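You operate a simulated robot arm through the tools that you are given. There is no shell and no other tool.

You run a simulated robot arm. Do the job below in one go: nothing can be reset, and whatever is moved stays where it is left.

## Task
Tighten both nuts of the test rig with the blue spanner.
Fine: rig lever to in first; spanner back where it lay.

It is judged by the outcome, as a careful person would: the job done as asked, and still so three seconds after it is handed in. It fails if anything else is knocked over, pushed out of place, dropped, spilled or broken.

## Robot
A 6-joint arm with a two-finger parallel gripper, fixed in place. Base frame: the origin is at the foot of the arm, x ahead of it, y to its left, z up; the work surface is at about z = 0.88. Units: m, degrees, N and s.
With the tool pointing down near the work surface it reaches from about 0.26 to 0.66 m from the base axis. Its first joint turns from -66.0 to 66.0 degrees. Payload 2.9 kg.
Tool frame: the origin (TCP) lies between the finger pads and is the grasp point; the fingertips stand 0.03 m ahead of it; z points along the fingers, y is the line along which they close. Largest opening 0.11 m; finger width 0.02, thickness 0.01; the body of the gripper, 0.048 by 0.112 m, starts 0.055 m behind the TCP.
Orientation is told as [roll, pitch, yaw] about the base's x, y, z axes, in that order, counted from this pose: with the fingers straight down and closing along the base's y, the tool's x points along the base's -x, its y along +y and its z along -z.

## Interface
- The arm moves only by the tool step_arm. Its argument "increments" is a list of rows, each a list of 7 numbers: the turn, a rotation vector about the tool's x, y, z in units of 6 degrees (1.0 is 6 degrees), then the shift along the tool's x, y, z in units of 40 mm (1.0 is 40 mm), then the gripper command, from -1 (shut) to 1 (fully open), values between in proportion. In form: [[wx, wy, wz, dx, dy, dz, fingers], ...]. A call has 1 to 20 rows; each row shifts and turns the commanded pose from where the row before left it, along the tool's axes as they then stand. A call with a number of a shift or a turn outside -1 to 1 is refused whole. Each row takes 0.2 s and may step no farther than 0.05 m and 8.6 degrees from the row before; otherwise, or with a gripper value out of range, the whole call is refused. A pose out of reach is approached as far as the arm can. The call stops where the force on the tool passes 90 N (or 10 N more than at its start, if that is more) or the arm is blocked; 0.2 s more then pass. Each finger travels about 0.108 m/s and halts on what it meets, pressing with about 44 N; the grip force reading is that of the motor and also rises with nothing between the fingers. The clock runs only during rows and for 0.2 s after the last one: add rows that do not move to give the fingers time. The reply holds the time, the measured pose of the TCP, the force on the tool along the base axes, the opening and the grip force, in the units named above and with some noise, with the torque about the TCP (base axes, N m) and any sound that the robot's microphone picked up.
- Cameras (640 x 400 px; columns grow to the right, rows downward): "scene" is fixed at [0.0607, 0.4202, 1.3922]; the picture's right is [-0.89, -0.46, 0.00], its down [-0.23, 0.44, -0.87] and it looks along [0.40, -0.77, -0.50] (base axes); focal length 320 px, centre (320, 200). "wrist" rides on the gripper at [0.072, 0.017, -0.103] in the tool frame; the picture's right is [-0.23, 0.97, 0.00], its down [-0.76, -0.18, -0.62] and it looks along [-0.61, -0.14, 0.78] (tool axes); focal length 222 px, centre (320, 200). There is no depth. A picture from a camera that has moved, and an enlarged one, comes with that camera's place and axes in the base frame and with its lens.
- snapshot(camera): a new picture of that camera. No time passes.
- close_up(camera, box): a new picture of the part [left, top, right, bottom] of that camera's present view, enlarged. No time passes.
- job_done(): hands the job in; it is judged then, once.

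Places have to be worked out from the pictures, the camera data and where the tool is seen. Open the gripper and draw the arm clear of the work before you hand the job in, unless the task says otherwise.

The tools are called after "Emit:" as name(argument=value, ...) on one line, values as JSON. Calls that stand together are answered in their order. step_arm: Moves the arm, as the interface text tells. Its arguments: {"type":"object","properties":{"increments":{"type":"array"}},"required":["increments"]} The other tools are called the same way: snapshot (camera) takes a picture; close_up (camera, box) takes an enlarged picture of a part of a camera's view; job_done () hands the job in.

At the start:

```text
time: 0.0
tcp_pos: [0.3705, 0.1622, 1.235]
tcp_rot: [0.1, -0.1, 0.0]
wrist_force: [0.5, 0.1, 0.4]
moment: [-0.01, 0.05, 0.01]
finger_gap: 0.11
grasp_force: 0.0
```

scene: 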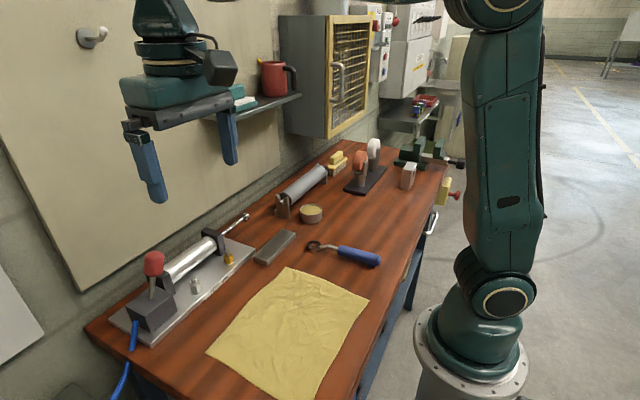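
wrist: 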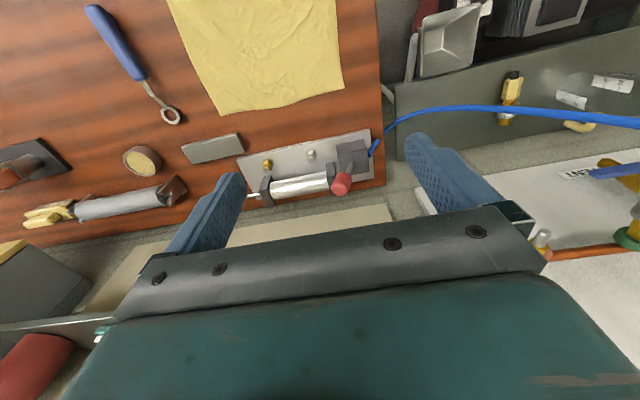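

I'll look closer at the rig, the spanner and their surroundings before moving anything.

Emit:
close_up(camera="scene", box=[80, 200, 280, 360])

Emit:
close_up(camera="scene", box=[240, 180, 400, 300])

Emit:
close_up(camera="wrist", box=[60, 0, 400, 220])

Emit:
close_up(camera="wrist", box=[220, 100, 400, 220])

```text
2.50 times, centred on (180, 280) of scene
camera zoom: at [0.0607, 0.4202, 1.3922], right [-0.89, -0.46, 0.0], down [-0.23, 0.44, -0.87], along [0.4, -0.77, -0.5], focal length 801 px, centre (670, 0)
```

zoom: 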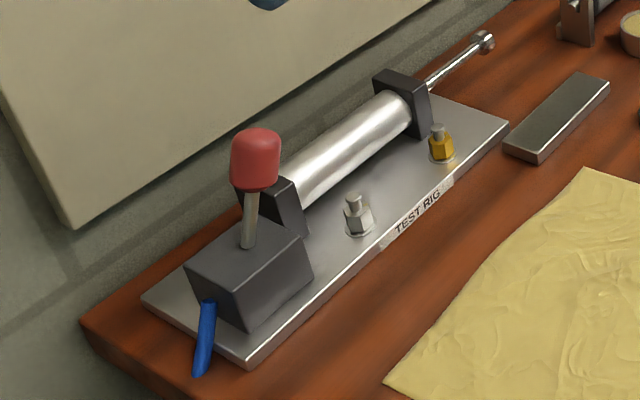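

```text
3.33 times, centred on (320, 240) of scene
camera zoom: at [0.0607, 0.4202, 1.3922], right [-0.89, -0.46, 0.0], down [-0.23, 0.44, -0.87], along [0.4, -0.77, -0.5], focal length 1068 px, centre (320, 67)
```

zoom: 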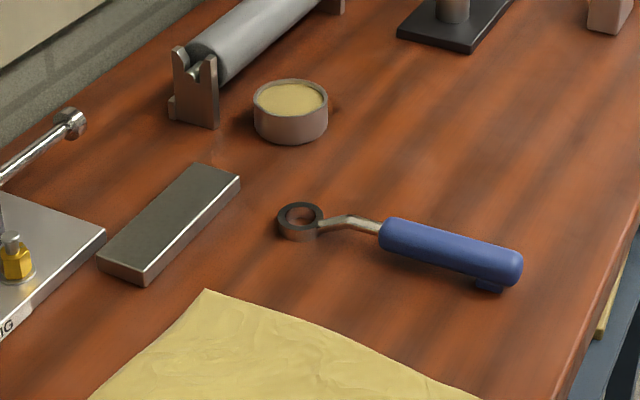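

```text
1.82 times, centred on (230, 110) of wrist
camera zoom: at [0.2992, 0.1789, 1.3372], right [0.23, 0.97, 0.0], down [0.76, -0.18, 0.62], along [0.61, -0.14, -0.78], focal length 404 px, centre (484, 364)
```

zoom: 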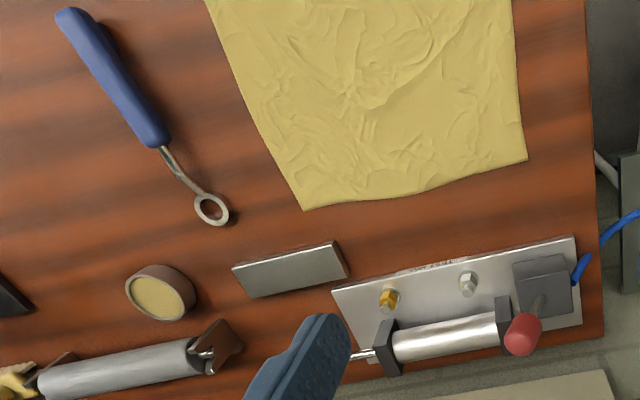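

```text
3.33 times, centred on (310, 160) of wrist
camera zoom: at [0.2992, 0.1789, 1.3372], right [0.23, 0.97, 0.0], down [0.76, -0.18, 0.62], along [0.61, -0.14, -0.78], focal length 740 px, centre (353, 333)
```

zoom: 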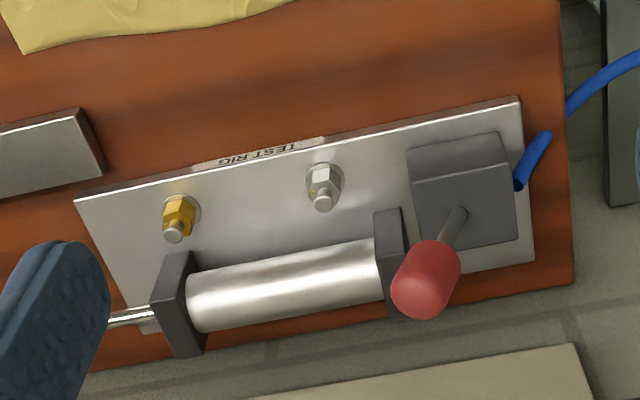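

Before working out the moves I want any IN/OUT markings around the lever box and a closer view of the nuts and spanner ring.

Emit:
close_up(camera="scene", box=[110, 240, 190, 350])

Emit:
close_up(camera="wrist", box=[320, 125, 400, 205])

Emit:
close_up(camera="scene", box=[180, 205, 260, 300])

Emit:
close_up(camera="wrist", box=[500, 60, 640, 200])

```text
3.64 times, centred on (150, 295) of scene
camera zoom: at [0.0607, 0.4202, 1.3922], right [-0.89, -0.46, 0.0], down [-0.23, 0.44, -0.87], along [0.4, -0.77, -0.5], focal length 1165 px, centre (938, -146)
```

zoom: 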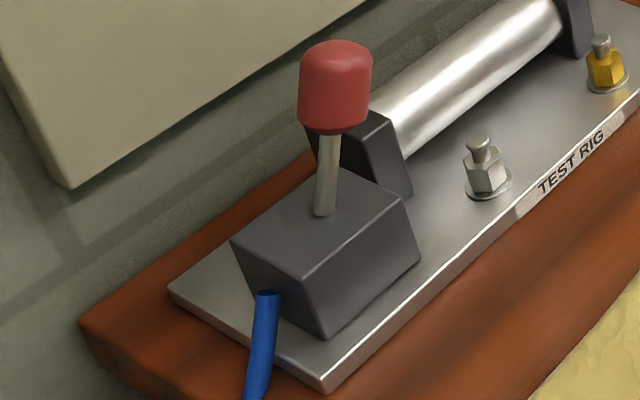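

```text
5.00 times, centred on (360, 165) of wrist
camera zoom: at [0.2992, 0.1789, 1.3372], right [0.23, 0.97, 0.0], down [0.76, -0.18, 0.62], along [0.61, -0.14, -0.78], focal length 1111 px, centre (120, 375)
```

zoom: 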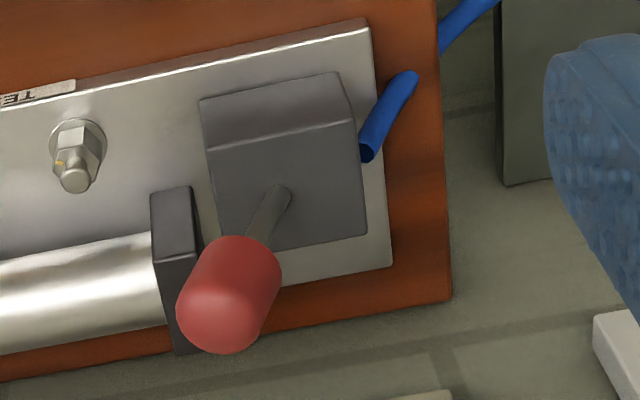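

```text
4.21 times, centred on (220, 252) of scene
camera zoom: at [0.0607, 0.4202, 1.3922], right [-0.89, -0.46, 0.0], down [-0.23, 0.44, -0.87], along [0.4, -0.77, -0.5], focal length 1349 px, centre (741, -21)
```

zoom: 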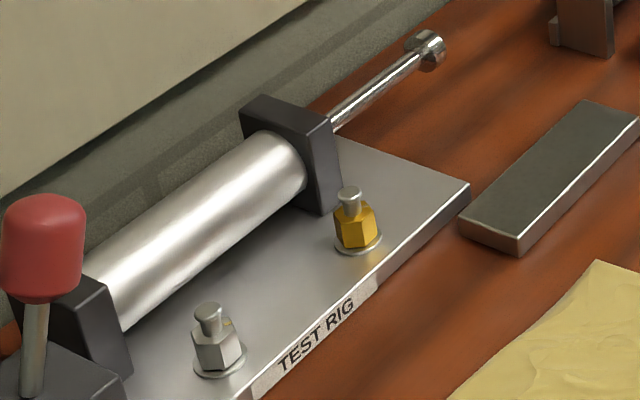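

```text
2.86 times, centred on (570, 130) of wrist
camera zoom: at [0.2992, 0.1789, 1.3372], right [0.23, 0.97, 0.0], down [0.76, -0.18, 0.62], along [0.61, -0.14, -0.78], focal length 635 px, centre (-394, 400)
```

zoom: 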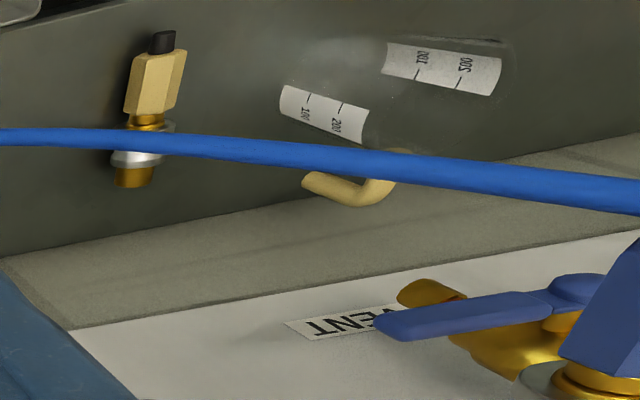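

There are no IN/OUT labels on the box. The lever leans toward -y (knob about (0.535, 0.165, 1.00), pivot about (0.533, 0.19, 0.94)) and the rod is extended toward -y, so it reads as "out". I'll move with closed fingers to a point beside the knob on its -y side, staying high for now.

Emit:
step_arm(increments=[[0, 0, 0, -0.825, -0.34, 0, -1], [0, 0, 0, -0.825, -0.34, 0, -1], [0, 0, 0, -0.825, -0.34, 0, -1], [0, 0, 0, -0.825, -0.34, 0, -1], [0, 0, 0, -0.825, -0.34, 0, -1], [0, 0, 0, 0, 0, 0.9, -1], [0, 0, 0, 0, 0, 0.9, -1], [0, 0, 0, 0, 0, 0, -1]])

```text
time: 1.8
tcp_pos: [0.536, 0.0947, 1.1626]
tcp_rot: [0.0, 0.1, 0.0]
wrist_force: [-0.1, 0.5, 0.0]
moment: [0.01, 0.02, -0.04]
finger_gap: 0.0
grasp_force: 37.9
```

The tool is at (0.536, 0.095, 1.163) with its fingers shut. I'll check clearances with both cameras before going down.

Emit:
snapshot(camera="scene")

Emit:
snapshot(camera="wrist")

```text
taken
```

scene: 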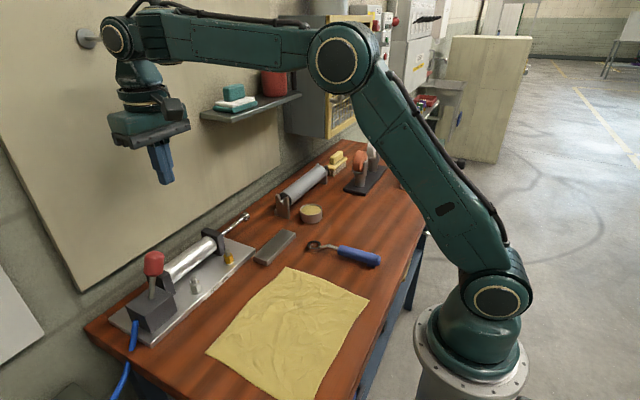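

```text
taken
camera wrist: at [0.4646, 0.1107, 1.2643], right [0.23, 0.97, 0.0], down [0.76, -0.18, 0.62], along [0.61, -0.14, -0.78], focal length 222 px, centre (320, 200)
```

wrist: 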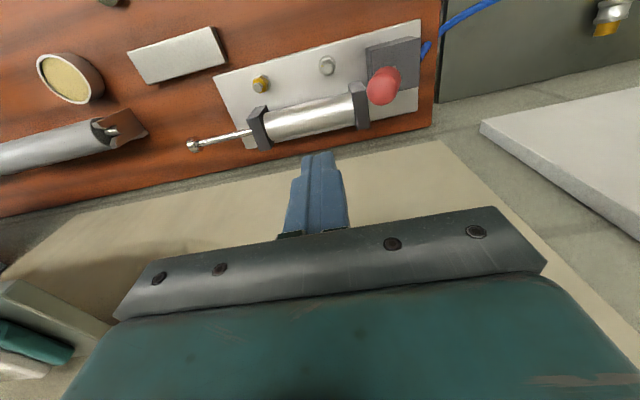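

I'll use this vantage to refine the positions of the knob and nuts.

Emit:
close_up(camera="wrist", box=[340, 30, 440, 130])

Emit:
close_up(camera="wrist", box=[230, 40, 350, 120])

```text
4.00 times, centred on (390, 80) of wrist
camera zoom: at [0.4646, 0.1107, 1.2643], right [0.23, 0.97, 0.0], down [0.76, -0.18, 0.62], along [0.61, -0.14, -0.78], focal length 888 px, centre (40, 680)
```

zoom: 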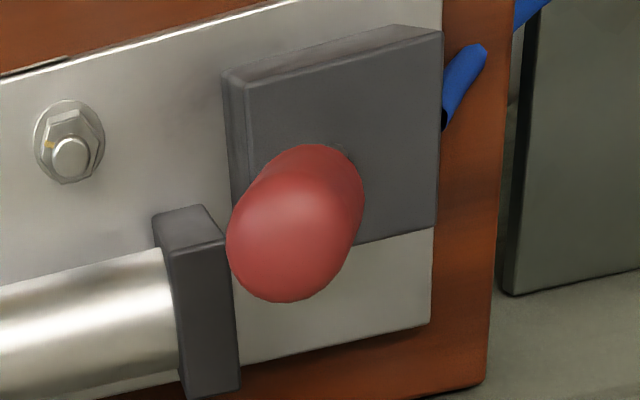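

```text
5.00 times, centred on (290, 80) of wrist
camera zoom: at [0.4646, 0.1107, 1.2643], right [0.23, 0.97, 0.0], down [0.76, -0.18, 0.62], along [0.61, -0.14, -0.78], focal length 1111 px, centre (470, 800)
```

zoom: 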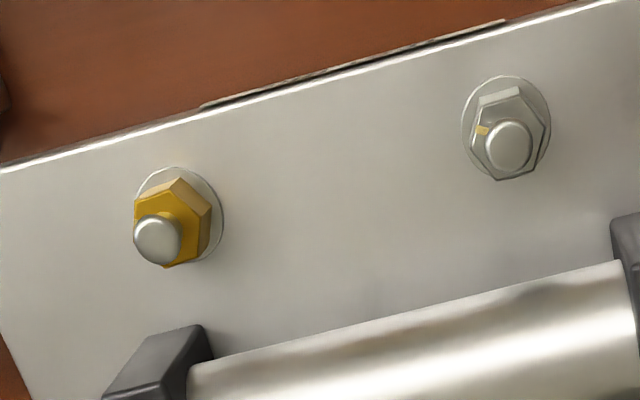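

Refined positions: brass nut (0.5145, 0.0095), steel nut (0.515, 0.110), knob centre (0.534, 0.165, 1.00). I'll go down beside the knob to z = 1.02 and nudge toward it.

Emit:
step_arm(increments=[[0, 0, 0, 0, 0, 0.9, -1], [0, 0, 0, 0, 0, 0.9, -1], [0, 0, 0, 0, 0, 0.9, -1], [0, 0, 0, 0, 0, 0.8, -1], [0, 0, 0, 0, 0.5, 0, -1], [0, 0, 0, 0, 0.3, 0, -1], [0, 0, 0, 0, 0, 0, -1]])

Emit:
close_up(camera="scene", box=[80, 180, 280, 340])

```text
time: 3.4
tcp_pos: [0.5346, 0.1261, 1.022]
tcp_rot: [0.0, 0.0, 0.0]
wrist_force: [0.0, 1.2, -0.1]
moment: [0.0, 0.03, -0.02]
finger_gap: 0.0
grasp_force: 37.7
```

```text
2.50 times, centred on (180, 260) of scene
camera zoom: at [0.0607, 0.4202, 1.3922], right [-0.89, -0.46, 0.0], down [-0.23, 0.44, -0.87], along [0.4, -0.77, -0.5], focal length 801 px, centre (670, 50)
```

zoom: 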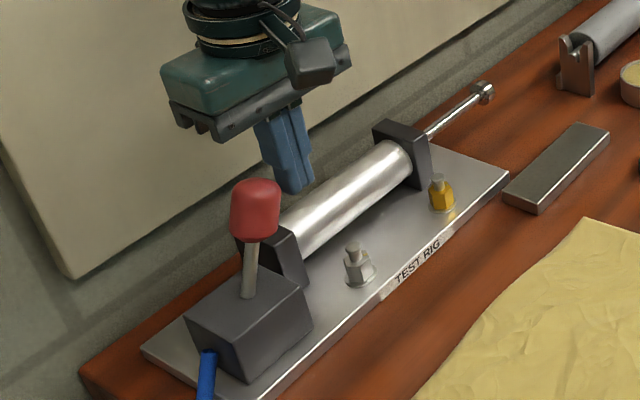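

The fingers are just beside the knob, clear of the bracket. I'll push slowly toward +y and watch the force.

Emit:
step_arm(increments=[[0, 0, 0, 0, 0.25, 0, -1], [0, 0, 0, 0, 0.25, 0, -1], [0, 0, 0, 0, 0.2, 0, -1], [0, 0, 0, 0, 0.2, 0, -1]])

Emit:
close_up(camera="scene", box=[80, 180, 280, 340])

```text
time: 4.4
tcp_pos: [0.5361, 0.1637, 1.0304]
tcp_rot: [0.3, -0.8, 0.1]
wrist_force: [-14.9, -10.8, 57.4]
moment: [0.7, 0.42, 0.26]
finger_gap: 0.0001
grasp_force: 37.0
```

```text
2.50 times, centred on (180, 260) of scene
camera zoom: at [0.0593, 0.4195, 1.3924], right [-0.89, -0.46, 0.0], down [-0.23, 0.44, -0.87], along [0.4, -0.77, -0.5], focal length 801 px, centre (670, 50)
```

zoom: 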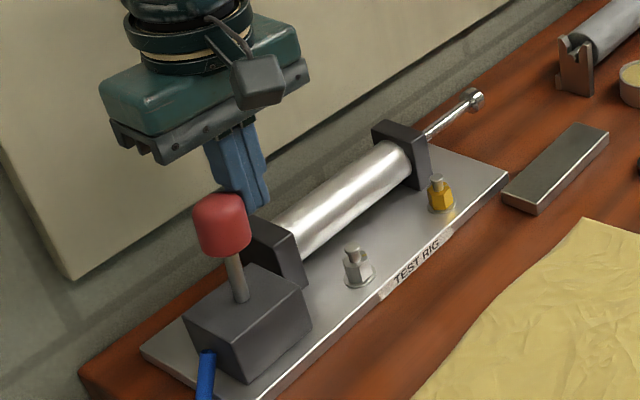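

The fingers are riding up: 57 N upward on the tool and the TCP lifted to 1.030. I'll look closely at the contact before going on.

Emit:
close_up(camera="scene", box=[110, 200, 190, 290])

Emit:
close_up(camera="wrist", box=[240, 40, 440, 240])

```text
4.44 times, centred on (150, 245) of scene
camera zoom: at [0.0593, 0.4195, 1.3924], right [-0.89, -0.46, 0.0], down [-0.23, 0.44, -0.87], along [0.4, -0.77, -0.5], focal length 1424 px, centre (1076, 0)
```

zoom: 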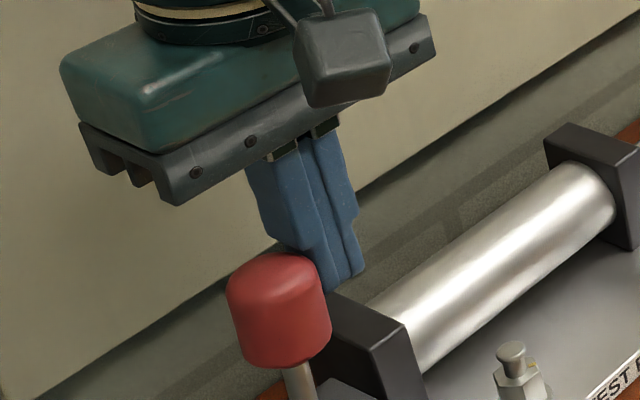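

```text
2.00 times, centred on (340, 140) of wrist
camera zoom: at [0.4633, 0.1793, 1.1318], right [0.23, 0.97, 0.01], down [0.75, -0.18, 0.63], along [0.62, -0.14, -0.77], focal length 444 px, centre (280, 320)
```

zoom: 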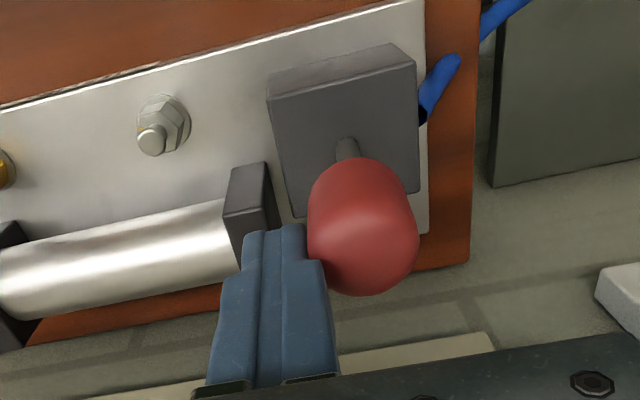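

The wider upper part of the finger has caught on top of the knob, which rises as the lever comes upright. I'll raise the tool about 26 mm to free it, so that only the narrow tips push.

Emit:
step_arm(increments=[[0, 0, 0, 0, 0, -0.3, -1], [0, 0, 0, 0, 0, -0.3, -1], [0, 0, 0, 0, 0, 0, -1]])

Emit:
close_up(camera="scene", box=[110, 200, 190, 290])

```text
time: 5.2
tcp_pos: [0.5355, 0.162, 1.0451]
tcp_rot: [0.0, 0.1, 0.0]
wrist_force: [-0.1, -0.3, 0.3]
moment: [-0.01, 0.04, -0.01]
finger_gap: 0.0
grasp_force: 38.0
```

```text
4.44 times, centred on (150, 245) of scene
camera zoom: at [0.0607, 0.4202, 1.3922], right [-0.89, -0.46, 0.0], down [-0.23, 0.44, -0.87], along [0.4, -0.77, -0.5], focal length 1424 px, centre (1076, 0)
```

zoom: 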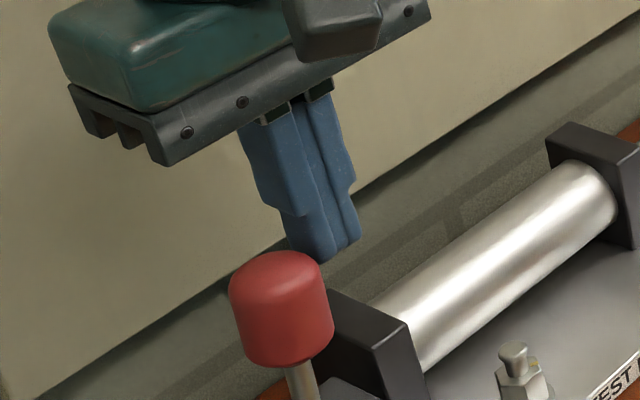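

The fingers are free and the lever stays about upright. With the tips 10 mm below the knob's top and the shoulder above it, I'll continue pushing +y gently.

Emit:
step_arm(increments=[[0, 0, 0, 0, 0.15, 0.05, -1], [0, 0, 0, 0, 0.15, 0, -1], [0, 0, 0, 0, 0.15, 0, -1], [0, 0, 0, 0, 0.15, 0, -1]])

Emit:
close_up(camera="scene", box=[80, 180, 280, 340])

```text
time: 6.2
tcp_pos: [0.5382, 0.1854, 1.0438]
tcp_rot: [-0.1, 0.0, 0.0]
wrist_force: [-0.2, 0.4, -0.2]
moment: [0.01, -0.01, 0.01]
finger_gap: 0.0
grasp_force: 37.9
```

```text
2.50 times, centred on (180, 260) of scene
camera zoom: at [0.0607, 0.4202, 1.3922], right [-0.89, -0.46, 0.0], down [-0.23, 0.44, -0.87], along [0.4, -0.77, -0.5], focal length 801 px, centre (670, 50)
```

zoom: 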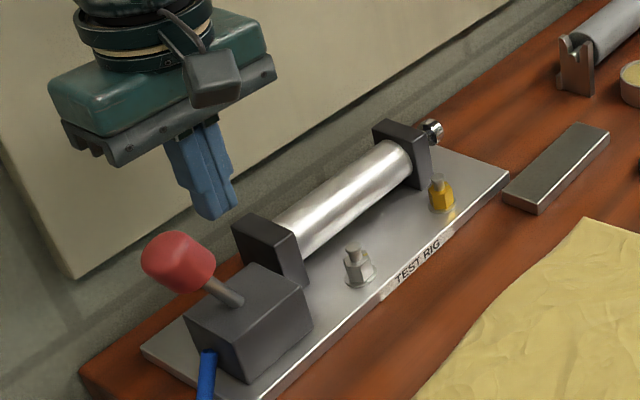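

The lever has snapped over to +y and the rod has retracted fully, so the rig is "in". I'll rise and travel high to above the spanner handle (about (0.26, -0.146)), opening the fingers part way on the way.

Emit:
step_arm(increments=[[0, 0, 0, 0, 0, -0.9, -1], [0, 0, 0, 0, 0, -0.9, -1], [0, 0, 0, 0, 0, -0.9, -1], [0, 0, 0, 0.695, -0.828, 0, -1], [0, 0, 0, 0.695, -0.828, 0, -1], [0, 0, 0, 0.695, -0.828, 0, -1], [0, 0, 0, 0.695, -0.828, 0, -1], [0, 0, 0, 0.695, -0.828, 0, 0.2], [0, 0, 0, 0.695, -0.828, 0, 0.2], [0, 0, 0, 0.695, -0.828, 0, 0.2], [0, 0, 0, 0.695, -0.828, 0, 0.2], [0, 0, 0, 0.695, -0.828, 0, 0.2], [0, 0, 0, 0.595, -0.828, 0, 0.2], [0, 0, 0, 0, 0, 0, 0.2]])

Emit:
snapshot(camera="scene")

Emit:
snapshot(camera="wrist")

Emit:
close_up(camera="scene", box=[80, 200, 280, 360])

```text
time: 9.2
tcp_pos: [0.2609, -0.1449, 1.1523]
tcp_rot: [-0.1, 0.0, 0.1]
wrist_force: [-0.4, 0.0, -0.7]
moment: [0.01, 0.01, -0.01]
finger_gap: 0.0662
grasp_force: 0.0
```

```text
taken
```

scene: 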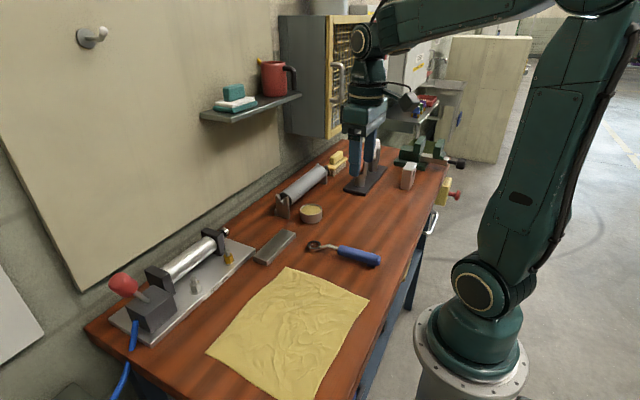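

```text
taken
camera wrist: at [0.189, -0.1275, 1.2548], right [0.23, 0.97, 0.0], down [0.76, -0.18, 0.62], along [0.61, -0.14, -0.78], focal length 222 px, centre (320, 200)
```

wrist: 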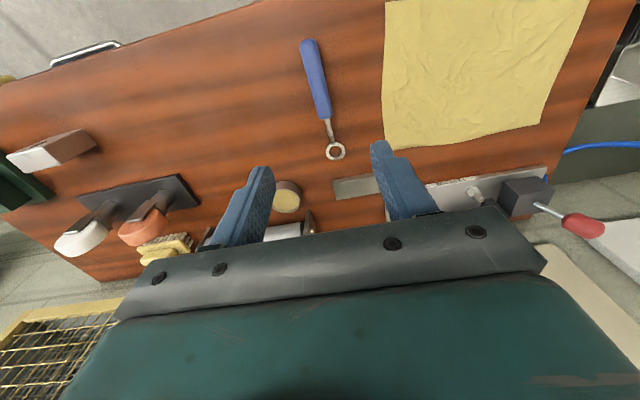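

```text
2.50 times, centred on (180, 280) of scene
camera zoom: at [0.0607, 0.4202, 1.3922], right [-0.89, -0.46, 0.0], down [-0.23, 0.44, -0.87], along [0.4, -0.77, -0.5], focal length 801 px, centre (670, 0)
```

zoom: 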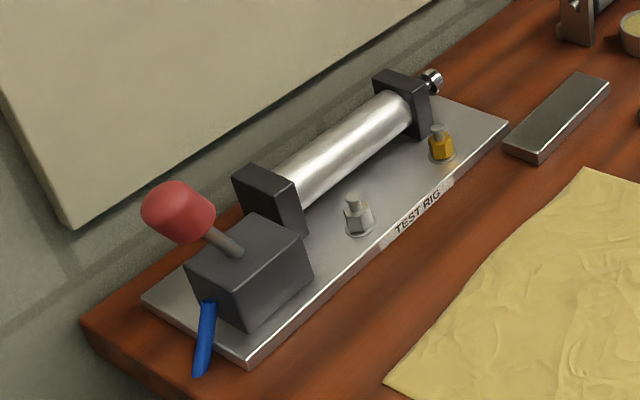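

The lever stays over and the rod is in. Now I'll measure the spanner from here with enlarged pictures.

Emit:
close_up(camera="wrist", box=[280, 30, 380, 170])

Emit:
close_up(camera="scene", box=[295, 225, 395, 285])

Emit:
close_up(camera="wrist", box=[310, 120, 370, 170])

```text
2.86 times, centred on (330, 100) of wrist
camera zoom: at [0.189, -0.1275, 1.2548], right [0.23, 0.97, 0.0], down [0.76, -0.18, 0.62], along [0.61, -0.14, -0.78], focal length 635 px, centre (291, 486)
```

zoom: 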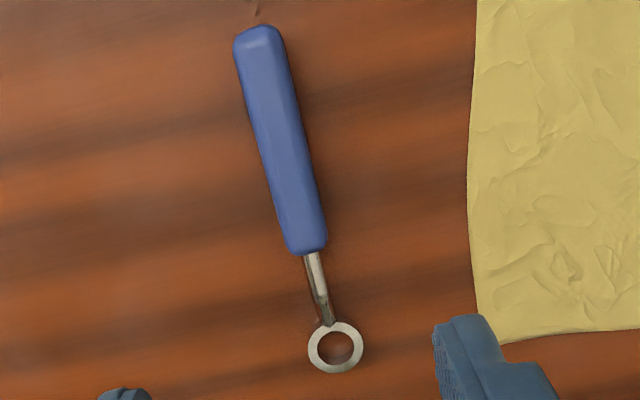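

```text
6.40 times, centred on (345, 255) of scene
camera zoom: at [0.0607, 0.4202, 1.3922], right [-0.89, -0.46, 0.0], down [-0.23, 0.44, -0.87], along [0.4, -0.77, -0.5], focal length 2051 px, centre (160, -152)
```

zoom: 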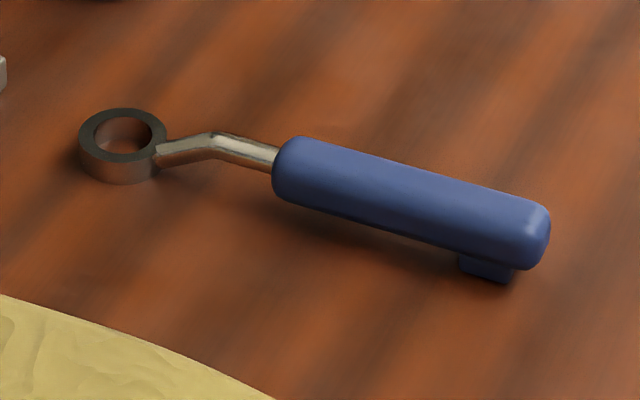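

```text
8.00 times, centred on (340, 145) of wrist
camera zoom: at [0.189, -0.1275, 1.2548], right [0.23, 0.97, 0.0], down [0.76, -0.18, 0.62], along [0.61, -0.14, -0.78], focal length 1777 px, centre (160, 640)
```

zoom: 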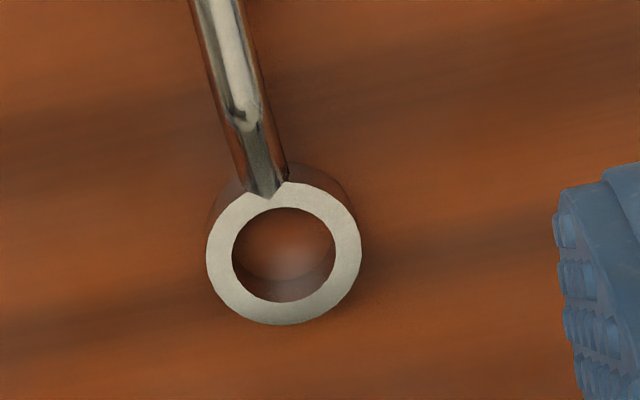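

The spanner lies with its ring centre at about (0.3695, -0.142) and its handle axis at y ≈ -0.146, x 0.207–0.304, at about z = 0.902. I'll go down over the handle to z ≈ 0.96, matching its slight yaw, then check.

Emit:
step_arm(increments=[[0, 0, -0.2, -0.03, -0.03, 0.96, 0.2], [0, 0, 0, 0, 0, 0.96, 0.2], [0, 0, 0, 0, 0, 0.96, 0.2], [0, 0, 0, 0, 0, 0.96, 0.2], [0, 0, 0, 0, 0, 0.96, 0.2], [0, 0, 0, 0, 0, 0, 0.2]])

Emit:
close_up(camera="scene", box=[280, 180, 420, 285])

Emit:
snapshot(camera="wrist")

```text
time: 10.6
tcp_pos: [0.2638, -0.1463, 0.9586]
tcp_rot: [0.0, 0.0, 1.1]
wrist_force: [0.2, 0.7, -0.7]
moment: [-0.02, -0.03, 0.02]
finger_gap: 0.0659
grasp_force: 0.2
```

```text
3.81 times, centred on (350, 232) of scene
camera zoom: at [0.0608, 0.4202, 1.3922], right [-0.89, -0.46, 0.0], down [-0.23, 0.44, -0.87], along [0.4, -0.77, -0.5], focal length 1221 px, centre (206, 76)
```

zoom: 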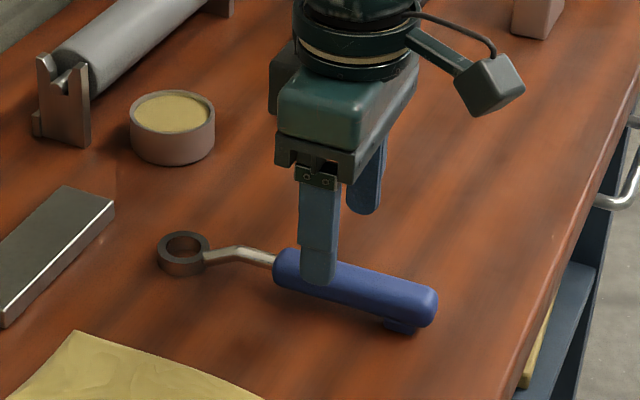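

```text
taken
camera wrist: at [0.1912, -0.1305, 1.0611], right [0.21, 0.98, 0.0], down [0.77, -0.16, 0.62], along [0.61, -0.13, -0.78], focal length 222 px, centre (320, 200)
```

wrist: 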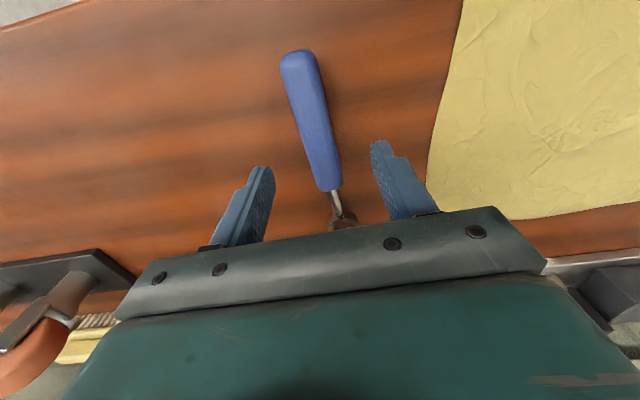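

The fingers straddle the handle. One enlarged wrist view to check the handle's yaw and centring before closing.

Emit:
close_up(camera="wrist", box=[230, 40, 410, 240])

```text
2.00 times, centred on (320, 140) of wrist
camera zoom: at [0.1912, -0.1305, 1.0611], right [0.21, 0.98, 0.0], down [0.77, -0.16, 0.62], along [0.61, -0.13, -0.78], focal length 444 px, centre (320, 320)
```

zoom: 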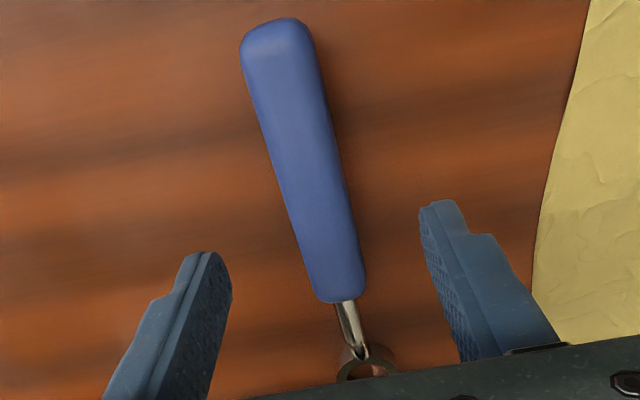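

The handle's yaw is about 1.5° and centred within a millimetre. I'll go down to z = 0.917 (fingertips 7 mm above the table) and close on the handle.

Emit:
step_arm(increments=[[0, 0, 0, 0, 0.01, 0.5, 0.2], [0, 0, 0, 0, 0, 0.53, 0.2], [0, 0, 0, 0, 0, 0, 0.2], [0, 0, 0, 0, 0, 0, 0.2]])

Emit:
step_arm(increments=[[0, 0, 0, 0, 0, 0, -0.4], [0, 0, 0, 0, 0, 0, -0.6], [0, 0, 0, 0, 0, 0, -1], [0, 0, 0, 0, 0, 0, -1], [0, 0, 0, 0, 0, 0, -1]])

Emit:
close_up(camera="scene", box=[280, 180, 420, 285])

```text
time: 11.6
tcp_pos: [0.2619, -0.1456, 0.919]
tcp_rot: [0.0, 0.0, 1.2]
wrist_force: [0.1, 0.1, -0.3]
moment: [0.0, 0.01, 0.03]
finger_gap: 0.0659
grasp_force: 0.1
```

```text
time: 12.8
tcp_pos: [0.2614, -0.1451, 0.9184]
tcp_rot: [0.0, 0.0, 1.2]
wrist_force: [1.0, 0.4, -0.3]
moment: [-0.01, 0.04, 0.01]
finger_gap: 0.0232
grasp_force: 43.9
```

```text
3.81 times, centred on (350, 232) of scene
camera zoom: at [0.0607, 0.4202, 1.3922], right [-0.89, -0.46, 0.0], down [-0.23, 0.44, -0.87], along [0.4, -0.77, -0.5], focal length 1221 px, centre (206, 76)
```

zoom: 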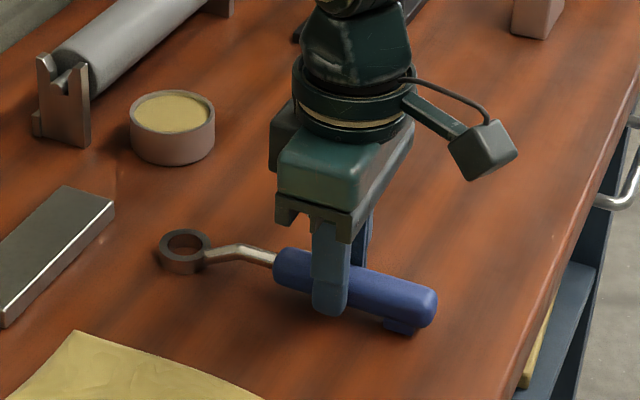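

The grip holds at a 23 mm gap. I'll lift straight up 80 mm and check how the spanner hangs.

Emit:
step_arm(increments=[[0, 0, 0, 0, 0, -0.25, -1], [0, 0, 0, 0, 0, -0.5, -1], [0, 0, 0, 0, 0, -0.5, -1], [0, 0, 0, 0, 0, -0.75, -1], [0, 0, 0, 0, 0, 0, -1], [0, 0, 0, 0, 0, 0, -1]])

Emit:
close_up(camera="scene", box=[280, 170, 420, 275])

Emit:
snapshot(camera="wrist")

```text
time: 14.2
tcp_pos: [0.2644, -0.1469, 0.9993]
tcp_rot: [0.1, 0.0, 1.2]
wrist_force: [-0.2, 0.4, -1.2]
moment: [-0.01, 0.02, -0.01]
finger_gap: 0.0232
grasp_force: 44.0
```

```text
3.81 times, centred on (350, 222) of scene
camera zoom: at [0.0607, 0.4202, 1.3922], right [-0.89, -0.46, 0.0], down [-0.23, 0.44, -0.87], along [0.4, -0.77, -0.5], focal length 1221 px, centre (206, 114)
```

zoom: 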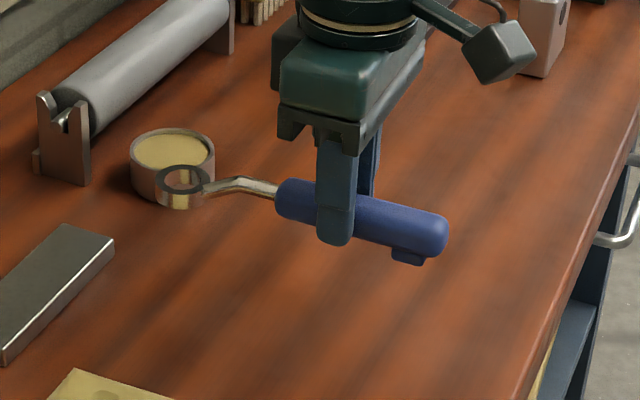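

```text
taken
camera wrist: at [0.1915, -0.1316, 1.102], right [0.21, 0.98, 0.0], down [0.77, -0.16, 0.62], along [0.61, -0.13, -0.78], focal length 222 px, centre (320, 200)
```

wrist: 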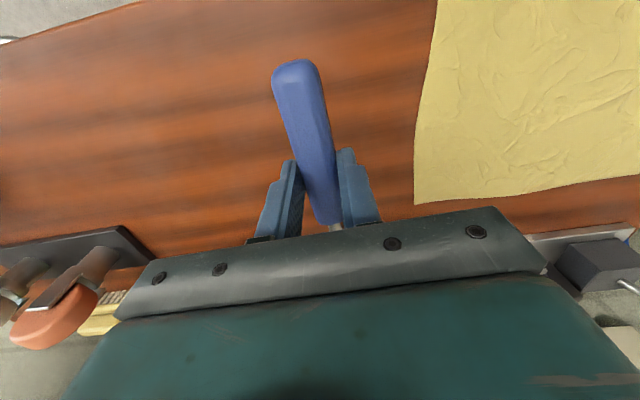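

The spanner hangs level with no droop. I'll look closely at the nuts now, to compare the ring bore with the nut size and see how the nuts are marked.

Emit:
close_up(camera="scene", box=[215, 240, 245, 270])

Emit:
close_up(camera="scene", box=[180, 268, 210, 298])

Emit:
close_up(camera="scene", box=[310, 200, 350, 230])

```text
13.33 times, centred on (230, 255) of scene
camera zoom: at [0.0607, 0.4202, 1.3922], right [-0.89, -0.46, 0.0], down [-0.23, 0.44, -0.87], along [0.4, -0.77, -0.5], focal length 4273 px, centre (1520, -533)
```

zoom: 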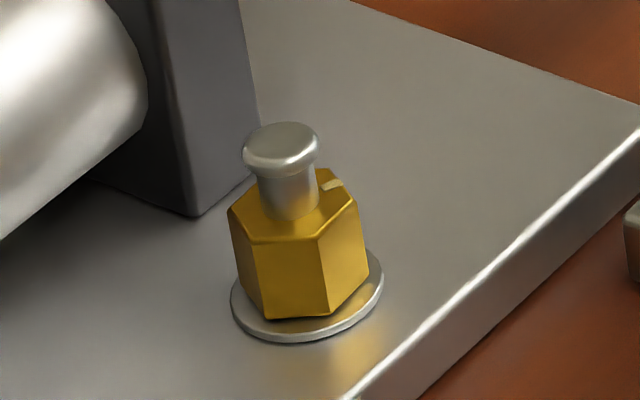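

```text
13.33 times, centred on (195, 283) of scene
camera zoom: at [0.0607, 0.4202, 1.3922], right [-0.89, -0.46, 0.0], down [-0.23, 0.44, -0.87], along [0.4, -0.77, -0.5], focal length 4273 px, centre (1987, -907)
```

zoom: 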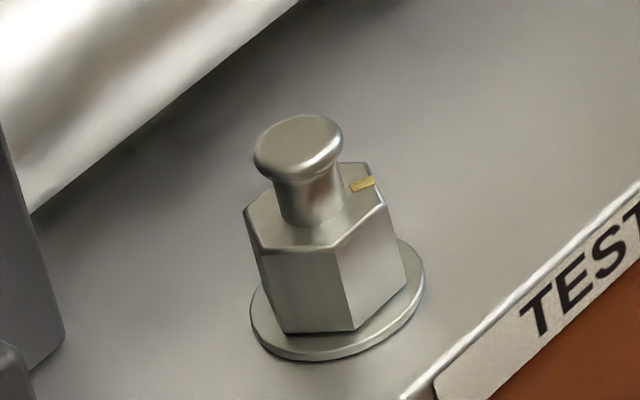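

```text
13.33 times, centred on (330, 215) of scene
camera zoom: at [0.0607, 0.4202, 1.3922], right [-0.89, -0.46, 0.0], down [-0.23, 0.44, -0.87], along [0.4, -0.77, -0.5], focal length 4273 px, centre (187, 0)
```

zoom: 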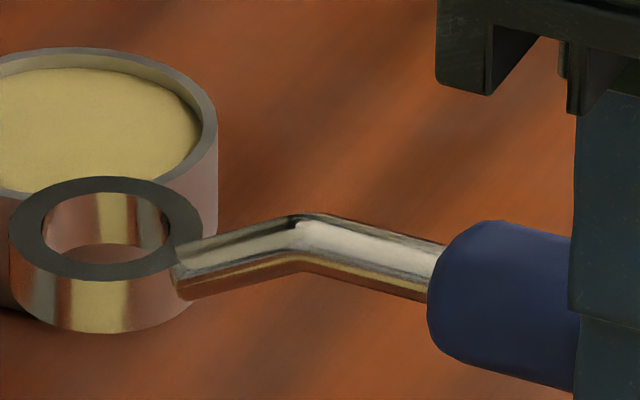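

Both nuts have their flats oriented the same way and carry a paint mark at about 245°. I'll carry the spanner high (ring bottom about 0.96, clear of the 0.93 bolt tips) to above the brass nut, handle still pointing at -x.

Emit:
step_arm(increments=[[0, 0, 0, -0.35, 0.35, 0, -1], [0, 0, 0, -0.67, 0.676, 0, -1], [0, 0, 0, -0.67, 0.676, 0, -1], [0, 0, 0, -0.67, 0.676, 0, -1], [0, 0, 0, -0.67, 0.675, 0, -1], [0, 0, 0, -0.674, 0.675, 0, -1], [0, 0, 0, 0, 0, 0, -1], [0, 0, 0, 0, 0, 0, -1]])

Emit:
close_up(camera="scene", box=[190, 200, 290, 280])

Emit:
snapshot(camera="wrist")

```text
time: 16.0
tcp_pos: [0.4071, 0.0062, 0.9978]
tcp_rot: [0.0, 0.0, 1.1]
wrist_force: [0.0, -0.3, -0.5]
moment: [-0.02, 0.01, -0.05]
finger_gap: 0.0231
grasp_force: 43.4
```

```text
5.00 times, centred on (240, 240) of scene
camera zoom: at [0.0608, 0.4202, 1.3922], right [-0.89, -0.46, 0.0], down [-0.23, 0.44, -0.87], along [0.4, -0.77, -0.5], focal length 1602 px, centre (720, 0)
```

zoom: 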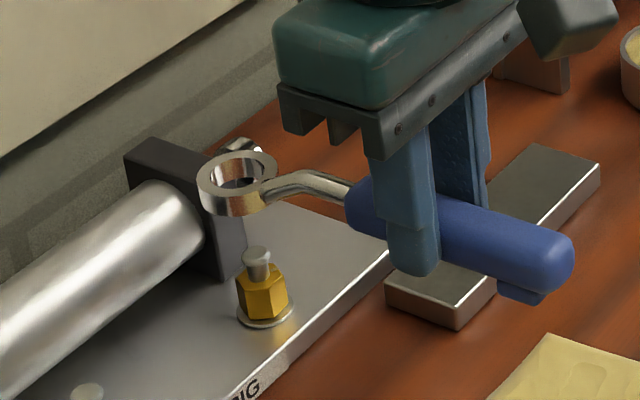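

```text
taken
camera wrist: at [0.3361, 0.0213, 1.1008], right [0.21, 0.98, 0.0], down [0.77, -0.16, 0.62], along [0.61, -0.13, -0.78], focal length 222 px, centre (320, 200)
```

wrist: 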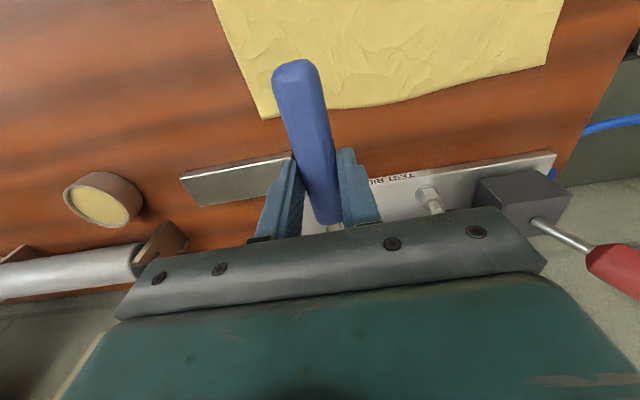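

The ring is nearly above the brass nut. I'll zoom in further to measure the residual offset.

Emit:
close_up(camera="scene", box=[210, 225, 260, 270])

```text
8.89 times, centred on (235, 248) of scene
camera zoom: at [0.0608, 0.4202, 1.3922], right [-0.89, -0.46, 0.0], down [-0.23, 0.44, -0.87], along [0.4, -0.77, -0.5], focal length 2849 px, centre (1076, -222)
```

zoom: 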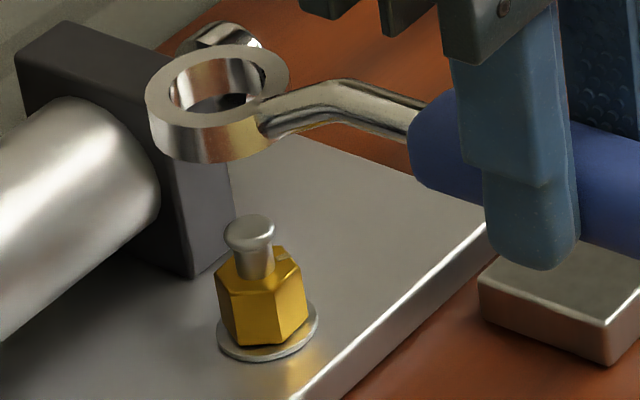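

The measured offset is about 1 mm too far in +x and +y. I'll correct that and lower until the ring bottom is just above the bolt tip, where the comparison is more exact.

Emit:
step_arm(increments=[[0, 0, 0, 0.025, -0.025, 0.3, -1], [0, 0, 0, 0, 0, 0.3, -1], [0, 0, 0, 0, 0, 0, -1], [0, 0, 0, 0, 0, 0, -1]])

Emit:
close_up(camera="scene", box=[210, 225, 260, 270])

Emit:
close_up(camera="scene", box=[220, 235, 245, 260])

```text
time: 17.0
tcp_pos: [0.4083, 0.0049, 0.9734]
tcp_rot: [0.0, 0.0, 1.1]
wrist_force: [0.3, 0.1, -1.8]
moment: [-0.01, -0.01, -0.01]
finger_gap: 0.0231
grasp_force: 44.2
```

```text
8.89 times, centred on (235, 248) of scene
camera zoom: at [0.0608, 0.4202, 1.3922], right [-0.89, -0.46, 0.0], down [-0.23, 0.44, -0.87], along [0.4, -0.77, -0.5], focal length 2849 px, centre (1076, -222)
```

zoom: 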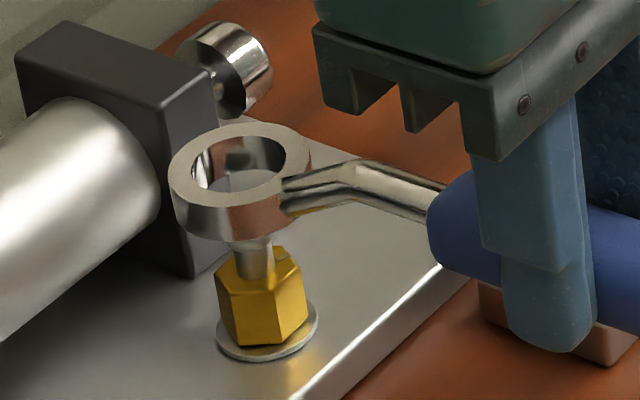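

```text
16.00 times, centred on (232, 248) of scene
camera zoom: at [0.0608, 0.4202, 1.3922], right [-0.89, -0.46, 0.0], down [-0.23, 0.44, -0.87], along [0.4, -0.77, -0.5], focal length 5128 px, centre (1720, -560)
```

zoom: 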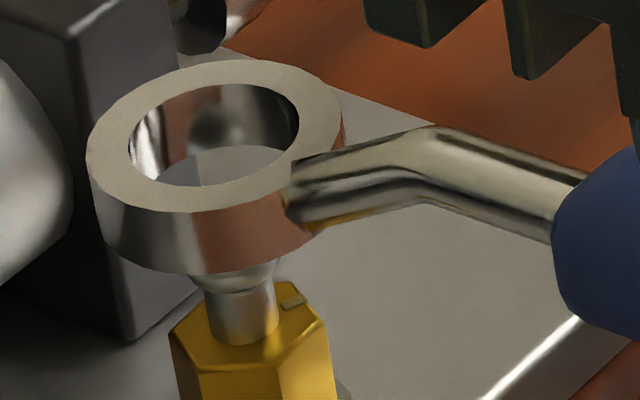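

The ring is centred over the bolt within about 1 mm. I'll lower around the bolt head to just above the nut's top face.

Emit:
step_arm(increments=[[0, 0, 0, 0, 0.01, 0.2, -1], [0, 0, 0, 0, 0, 0.2, -1], [0, 0, 0, 0, 0, 0, -1], [0, 0, 0, 0, 0, 0, -1]])

Emit:
close_up(camera="scene", box=[220, 240, 245, 265])

```text
time: 18.0
tcp_pos: [0.4079, 0.0063, 0.9589]
tcp_rot: [-0.1, 0.0, 1.2]
wrist_force: [-1.3, 0.3, -2.4]
moment: [0.01, 0.01, -0.02]
finger_gap: 0.0231
grasp_force: 43.7
```

```text
16.00 times, centred on (232, 252) of scene
camera zoom: at [0.0608, 0.4202, 1.3922], right [-0.89, -0.46, 0.0], down [-0.23, 0.44, -0.87], along [0.4, -0.77, -0.5], focal length 5128 px, centre (1720, -640)
```

zoom: 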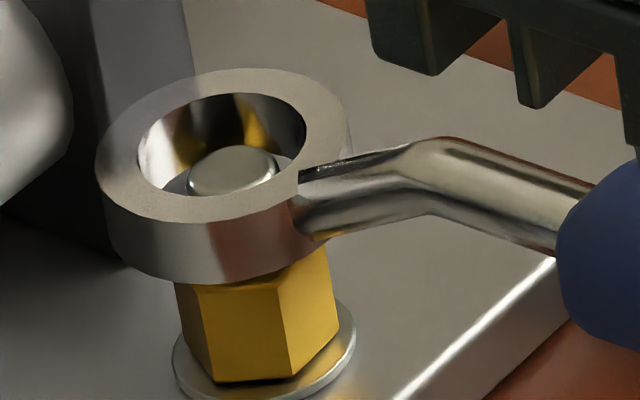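

Seen inside the ring, the bolt suggests the ring sits about 1 mm too far in +x. I'll shift -1.2 mm in x, then lower gently 4 mm at a time and feel for contact.

Emit:
step_arm(increments=[[0, 0, 0, 0.03, 0, 0, -1], [0, 0, 0, 0, 0, 0.1, -1], [0, 0, 0, 0, 0, 0, -1], [0, 0, 0, 0, 0, 0, -1]])

Emit:
close_up(camera="scene", box=[220, 240, 245, 265])

```text
time: 19.0
tcp_pos: [0.4064, 0.0063, 0.9539]
tcp_rot: [0.0, 0.0, 1.3]
wrist_force: [-0.5, -0.4, -0.9]
moment: [-0.01, 0.04, -0.03]
finger_gap: 0.0232
grasp_force: 44.4
```

```text
16.00 times, centred on (232, 252) of scene
camera zoom: at [0.0608, 0.4202, 1.3922], right [-0.89, -0.46, 0.0], down [-0.23, 0.44, -0.87], along [0.4, -0.77, -0.5], focal length 5128 px, centre (1720, -640)
```

zoom: 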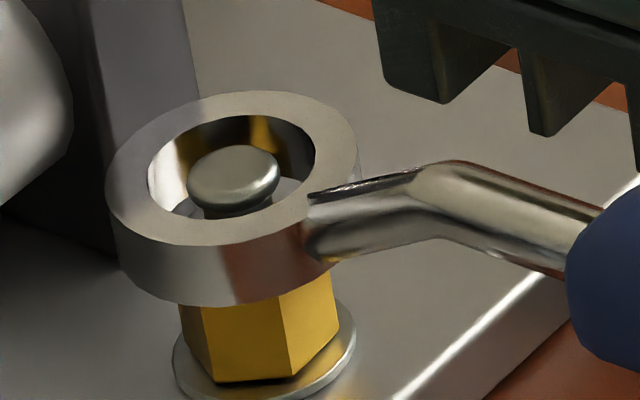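

Ring and bolt tip are now concentric in the picture. I'll lower 6 mm onto the nut and check the force.

Emit:
step_arm(increments=[[0, 0, 0, 0, 0, 0.05, -1], [0, 0, 0, 0, 0, 0.05, -1], [0, 0, 0, 0, 0, 0.05, -1], [0, 0, 0, 0, 0, 0, -1]])

Emit:
close_up(camera="scene", box=[220, 240, 245, 265])

```text
time: 20.0
tcp_pos: [0.4065, 0.0067, 0.9491]
tcp_rot: [0.0, -0.2, 1.3]
wrist_force: [0.0, 1.2, 11.4]
moment: [0.17, -1.26, 0.14]
finger_gap: 0.0233
grasp_force: 44.2
```

```text
16.00 times, centred on (232, 252) of scene
camera zoom: at [0.0605, 0.4202, 1.3922], right [-0.89, -0.46, 0.0], down [-0.23, 0.44, -0.87], along [0.4, -0.77, -0.5], focal length 5128 px, centre (1720, -640)
```

zoom: 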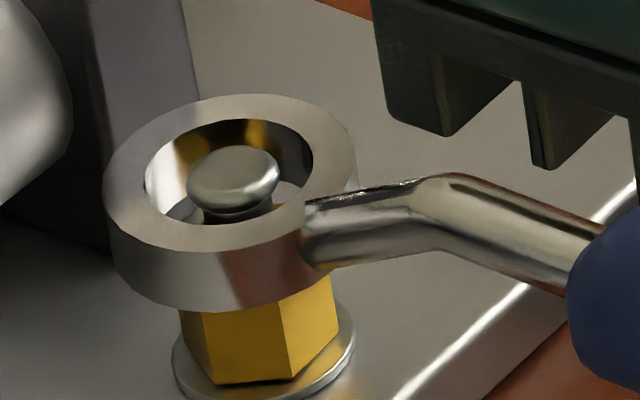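

Contact at ring bottom ≈ 0.913 with 11 N. The moment puts the touch point on the +y side of the ring, so the ring is slightly too far in -y. I'll lift 3 mm, shift +1 mm in y and try again.

Emit:
step_arm(increments=[[0, 0, 0, 0, 0, -0.08, -1], [0, 0, 0, 0, 0.025, 0, -1], [0, 0, 0, 0, 0, 0.05, -1], [0, 0, 0, 0, 0, 0.05, -1], [0, 0, 0, 0, 0, 0, -1]])

Emit:
close_up(camera="scene", box=[220, 240, 245, 265])

```text
time: 21.2
tcp_pos: [0.4062, 0.006, 0.9497]
tcp_rot: [0.1, -0.1, 1.3]
wrist_force: [-5.2, 0.5, 11.4]
moment: [0.13, -1.18, 0.07]
finger_gap: 0.023
grasp_force: 43.7
```

```text
16.00 times, centred on (232, 252) of scene
camera zoom: at [0.0604, 0.4202, 1.3922], right [-0.89, -0.46, 0.0], down [-0.23, 0.44, -0.87], along [0.4, -0.77, -0.5], focal length 5128 px, centre (1720, -640)
```

zoom: 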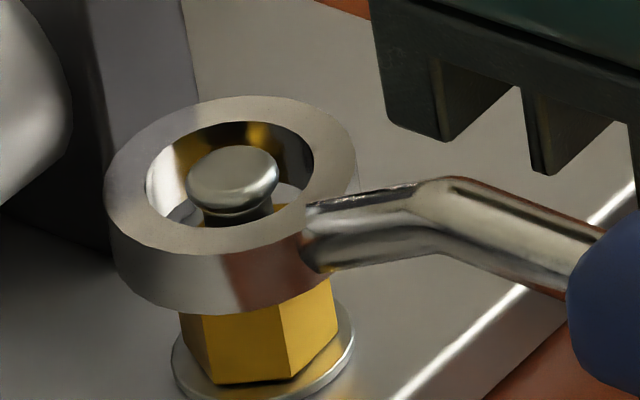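

Still resting on the nut's top face at 11 N. I'll enlarge more to see where the nut's edges lie within the bore.

Emit:
close_up(camera="scene", box=[224, 244, 238, 258])

Emit:
close_up(camera="scene", box=[222, 250, 240, 268])

```text
16.00 times, centred on (231, 251) of scene
camera zoom: at [0.0604, 0.4202, 1.3922], right [-0.89, -0.46, 0.0], down [-0.23, 0.44, -0.87], along [0.4, -0.77, -0.5], focal length 5128 px, centre (1744, -616)
```

zoom: 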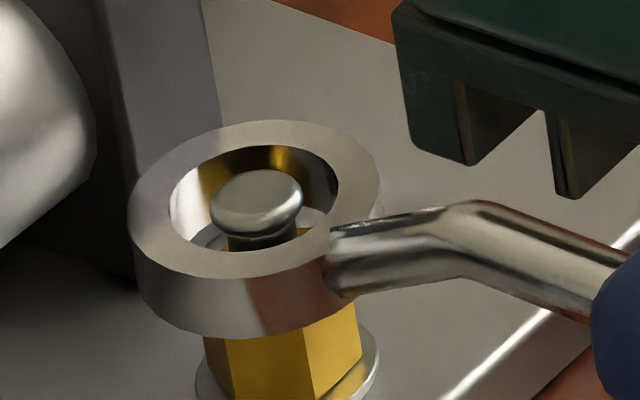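

```text
16.00 times, centred on (231, 259) of scene
camera zoom: at [0.0604, 0.4202, 1.3922], right [-0.89, -0.46, 0.0], down [-0.23, 0.44, -0.87], along [0.4, -0.77, -0.5], focal length 5128 px, centre (1744, -744)
```

zoom: 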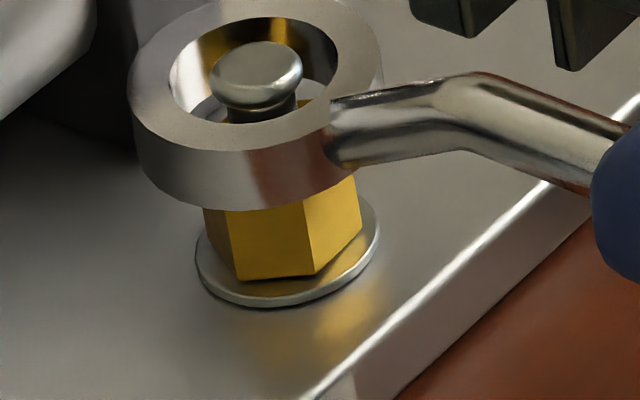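

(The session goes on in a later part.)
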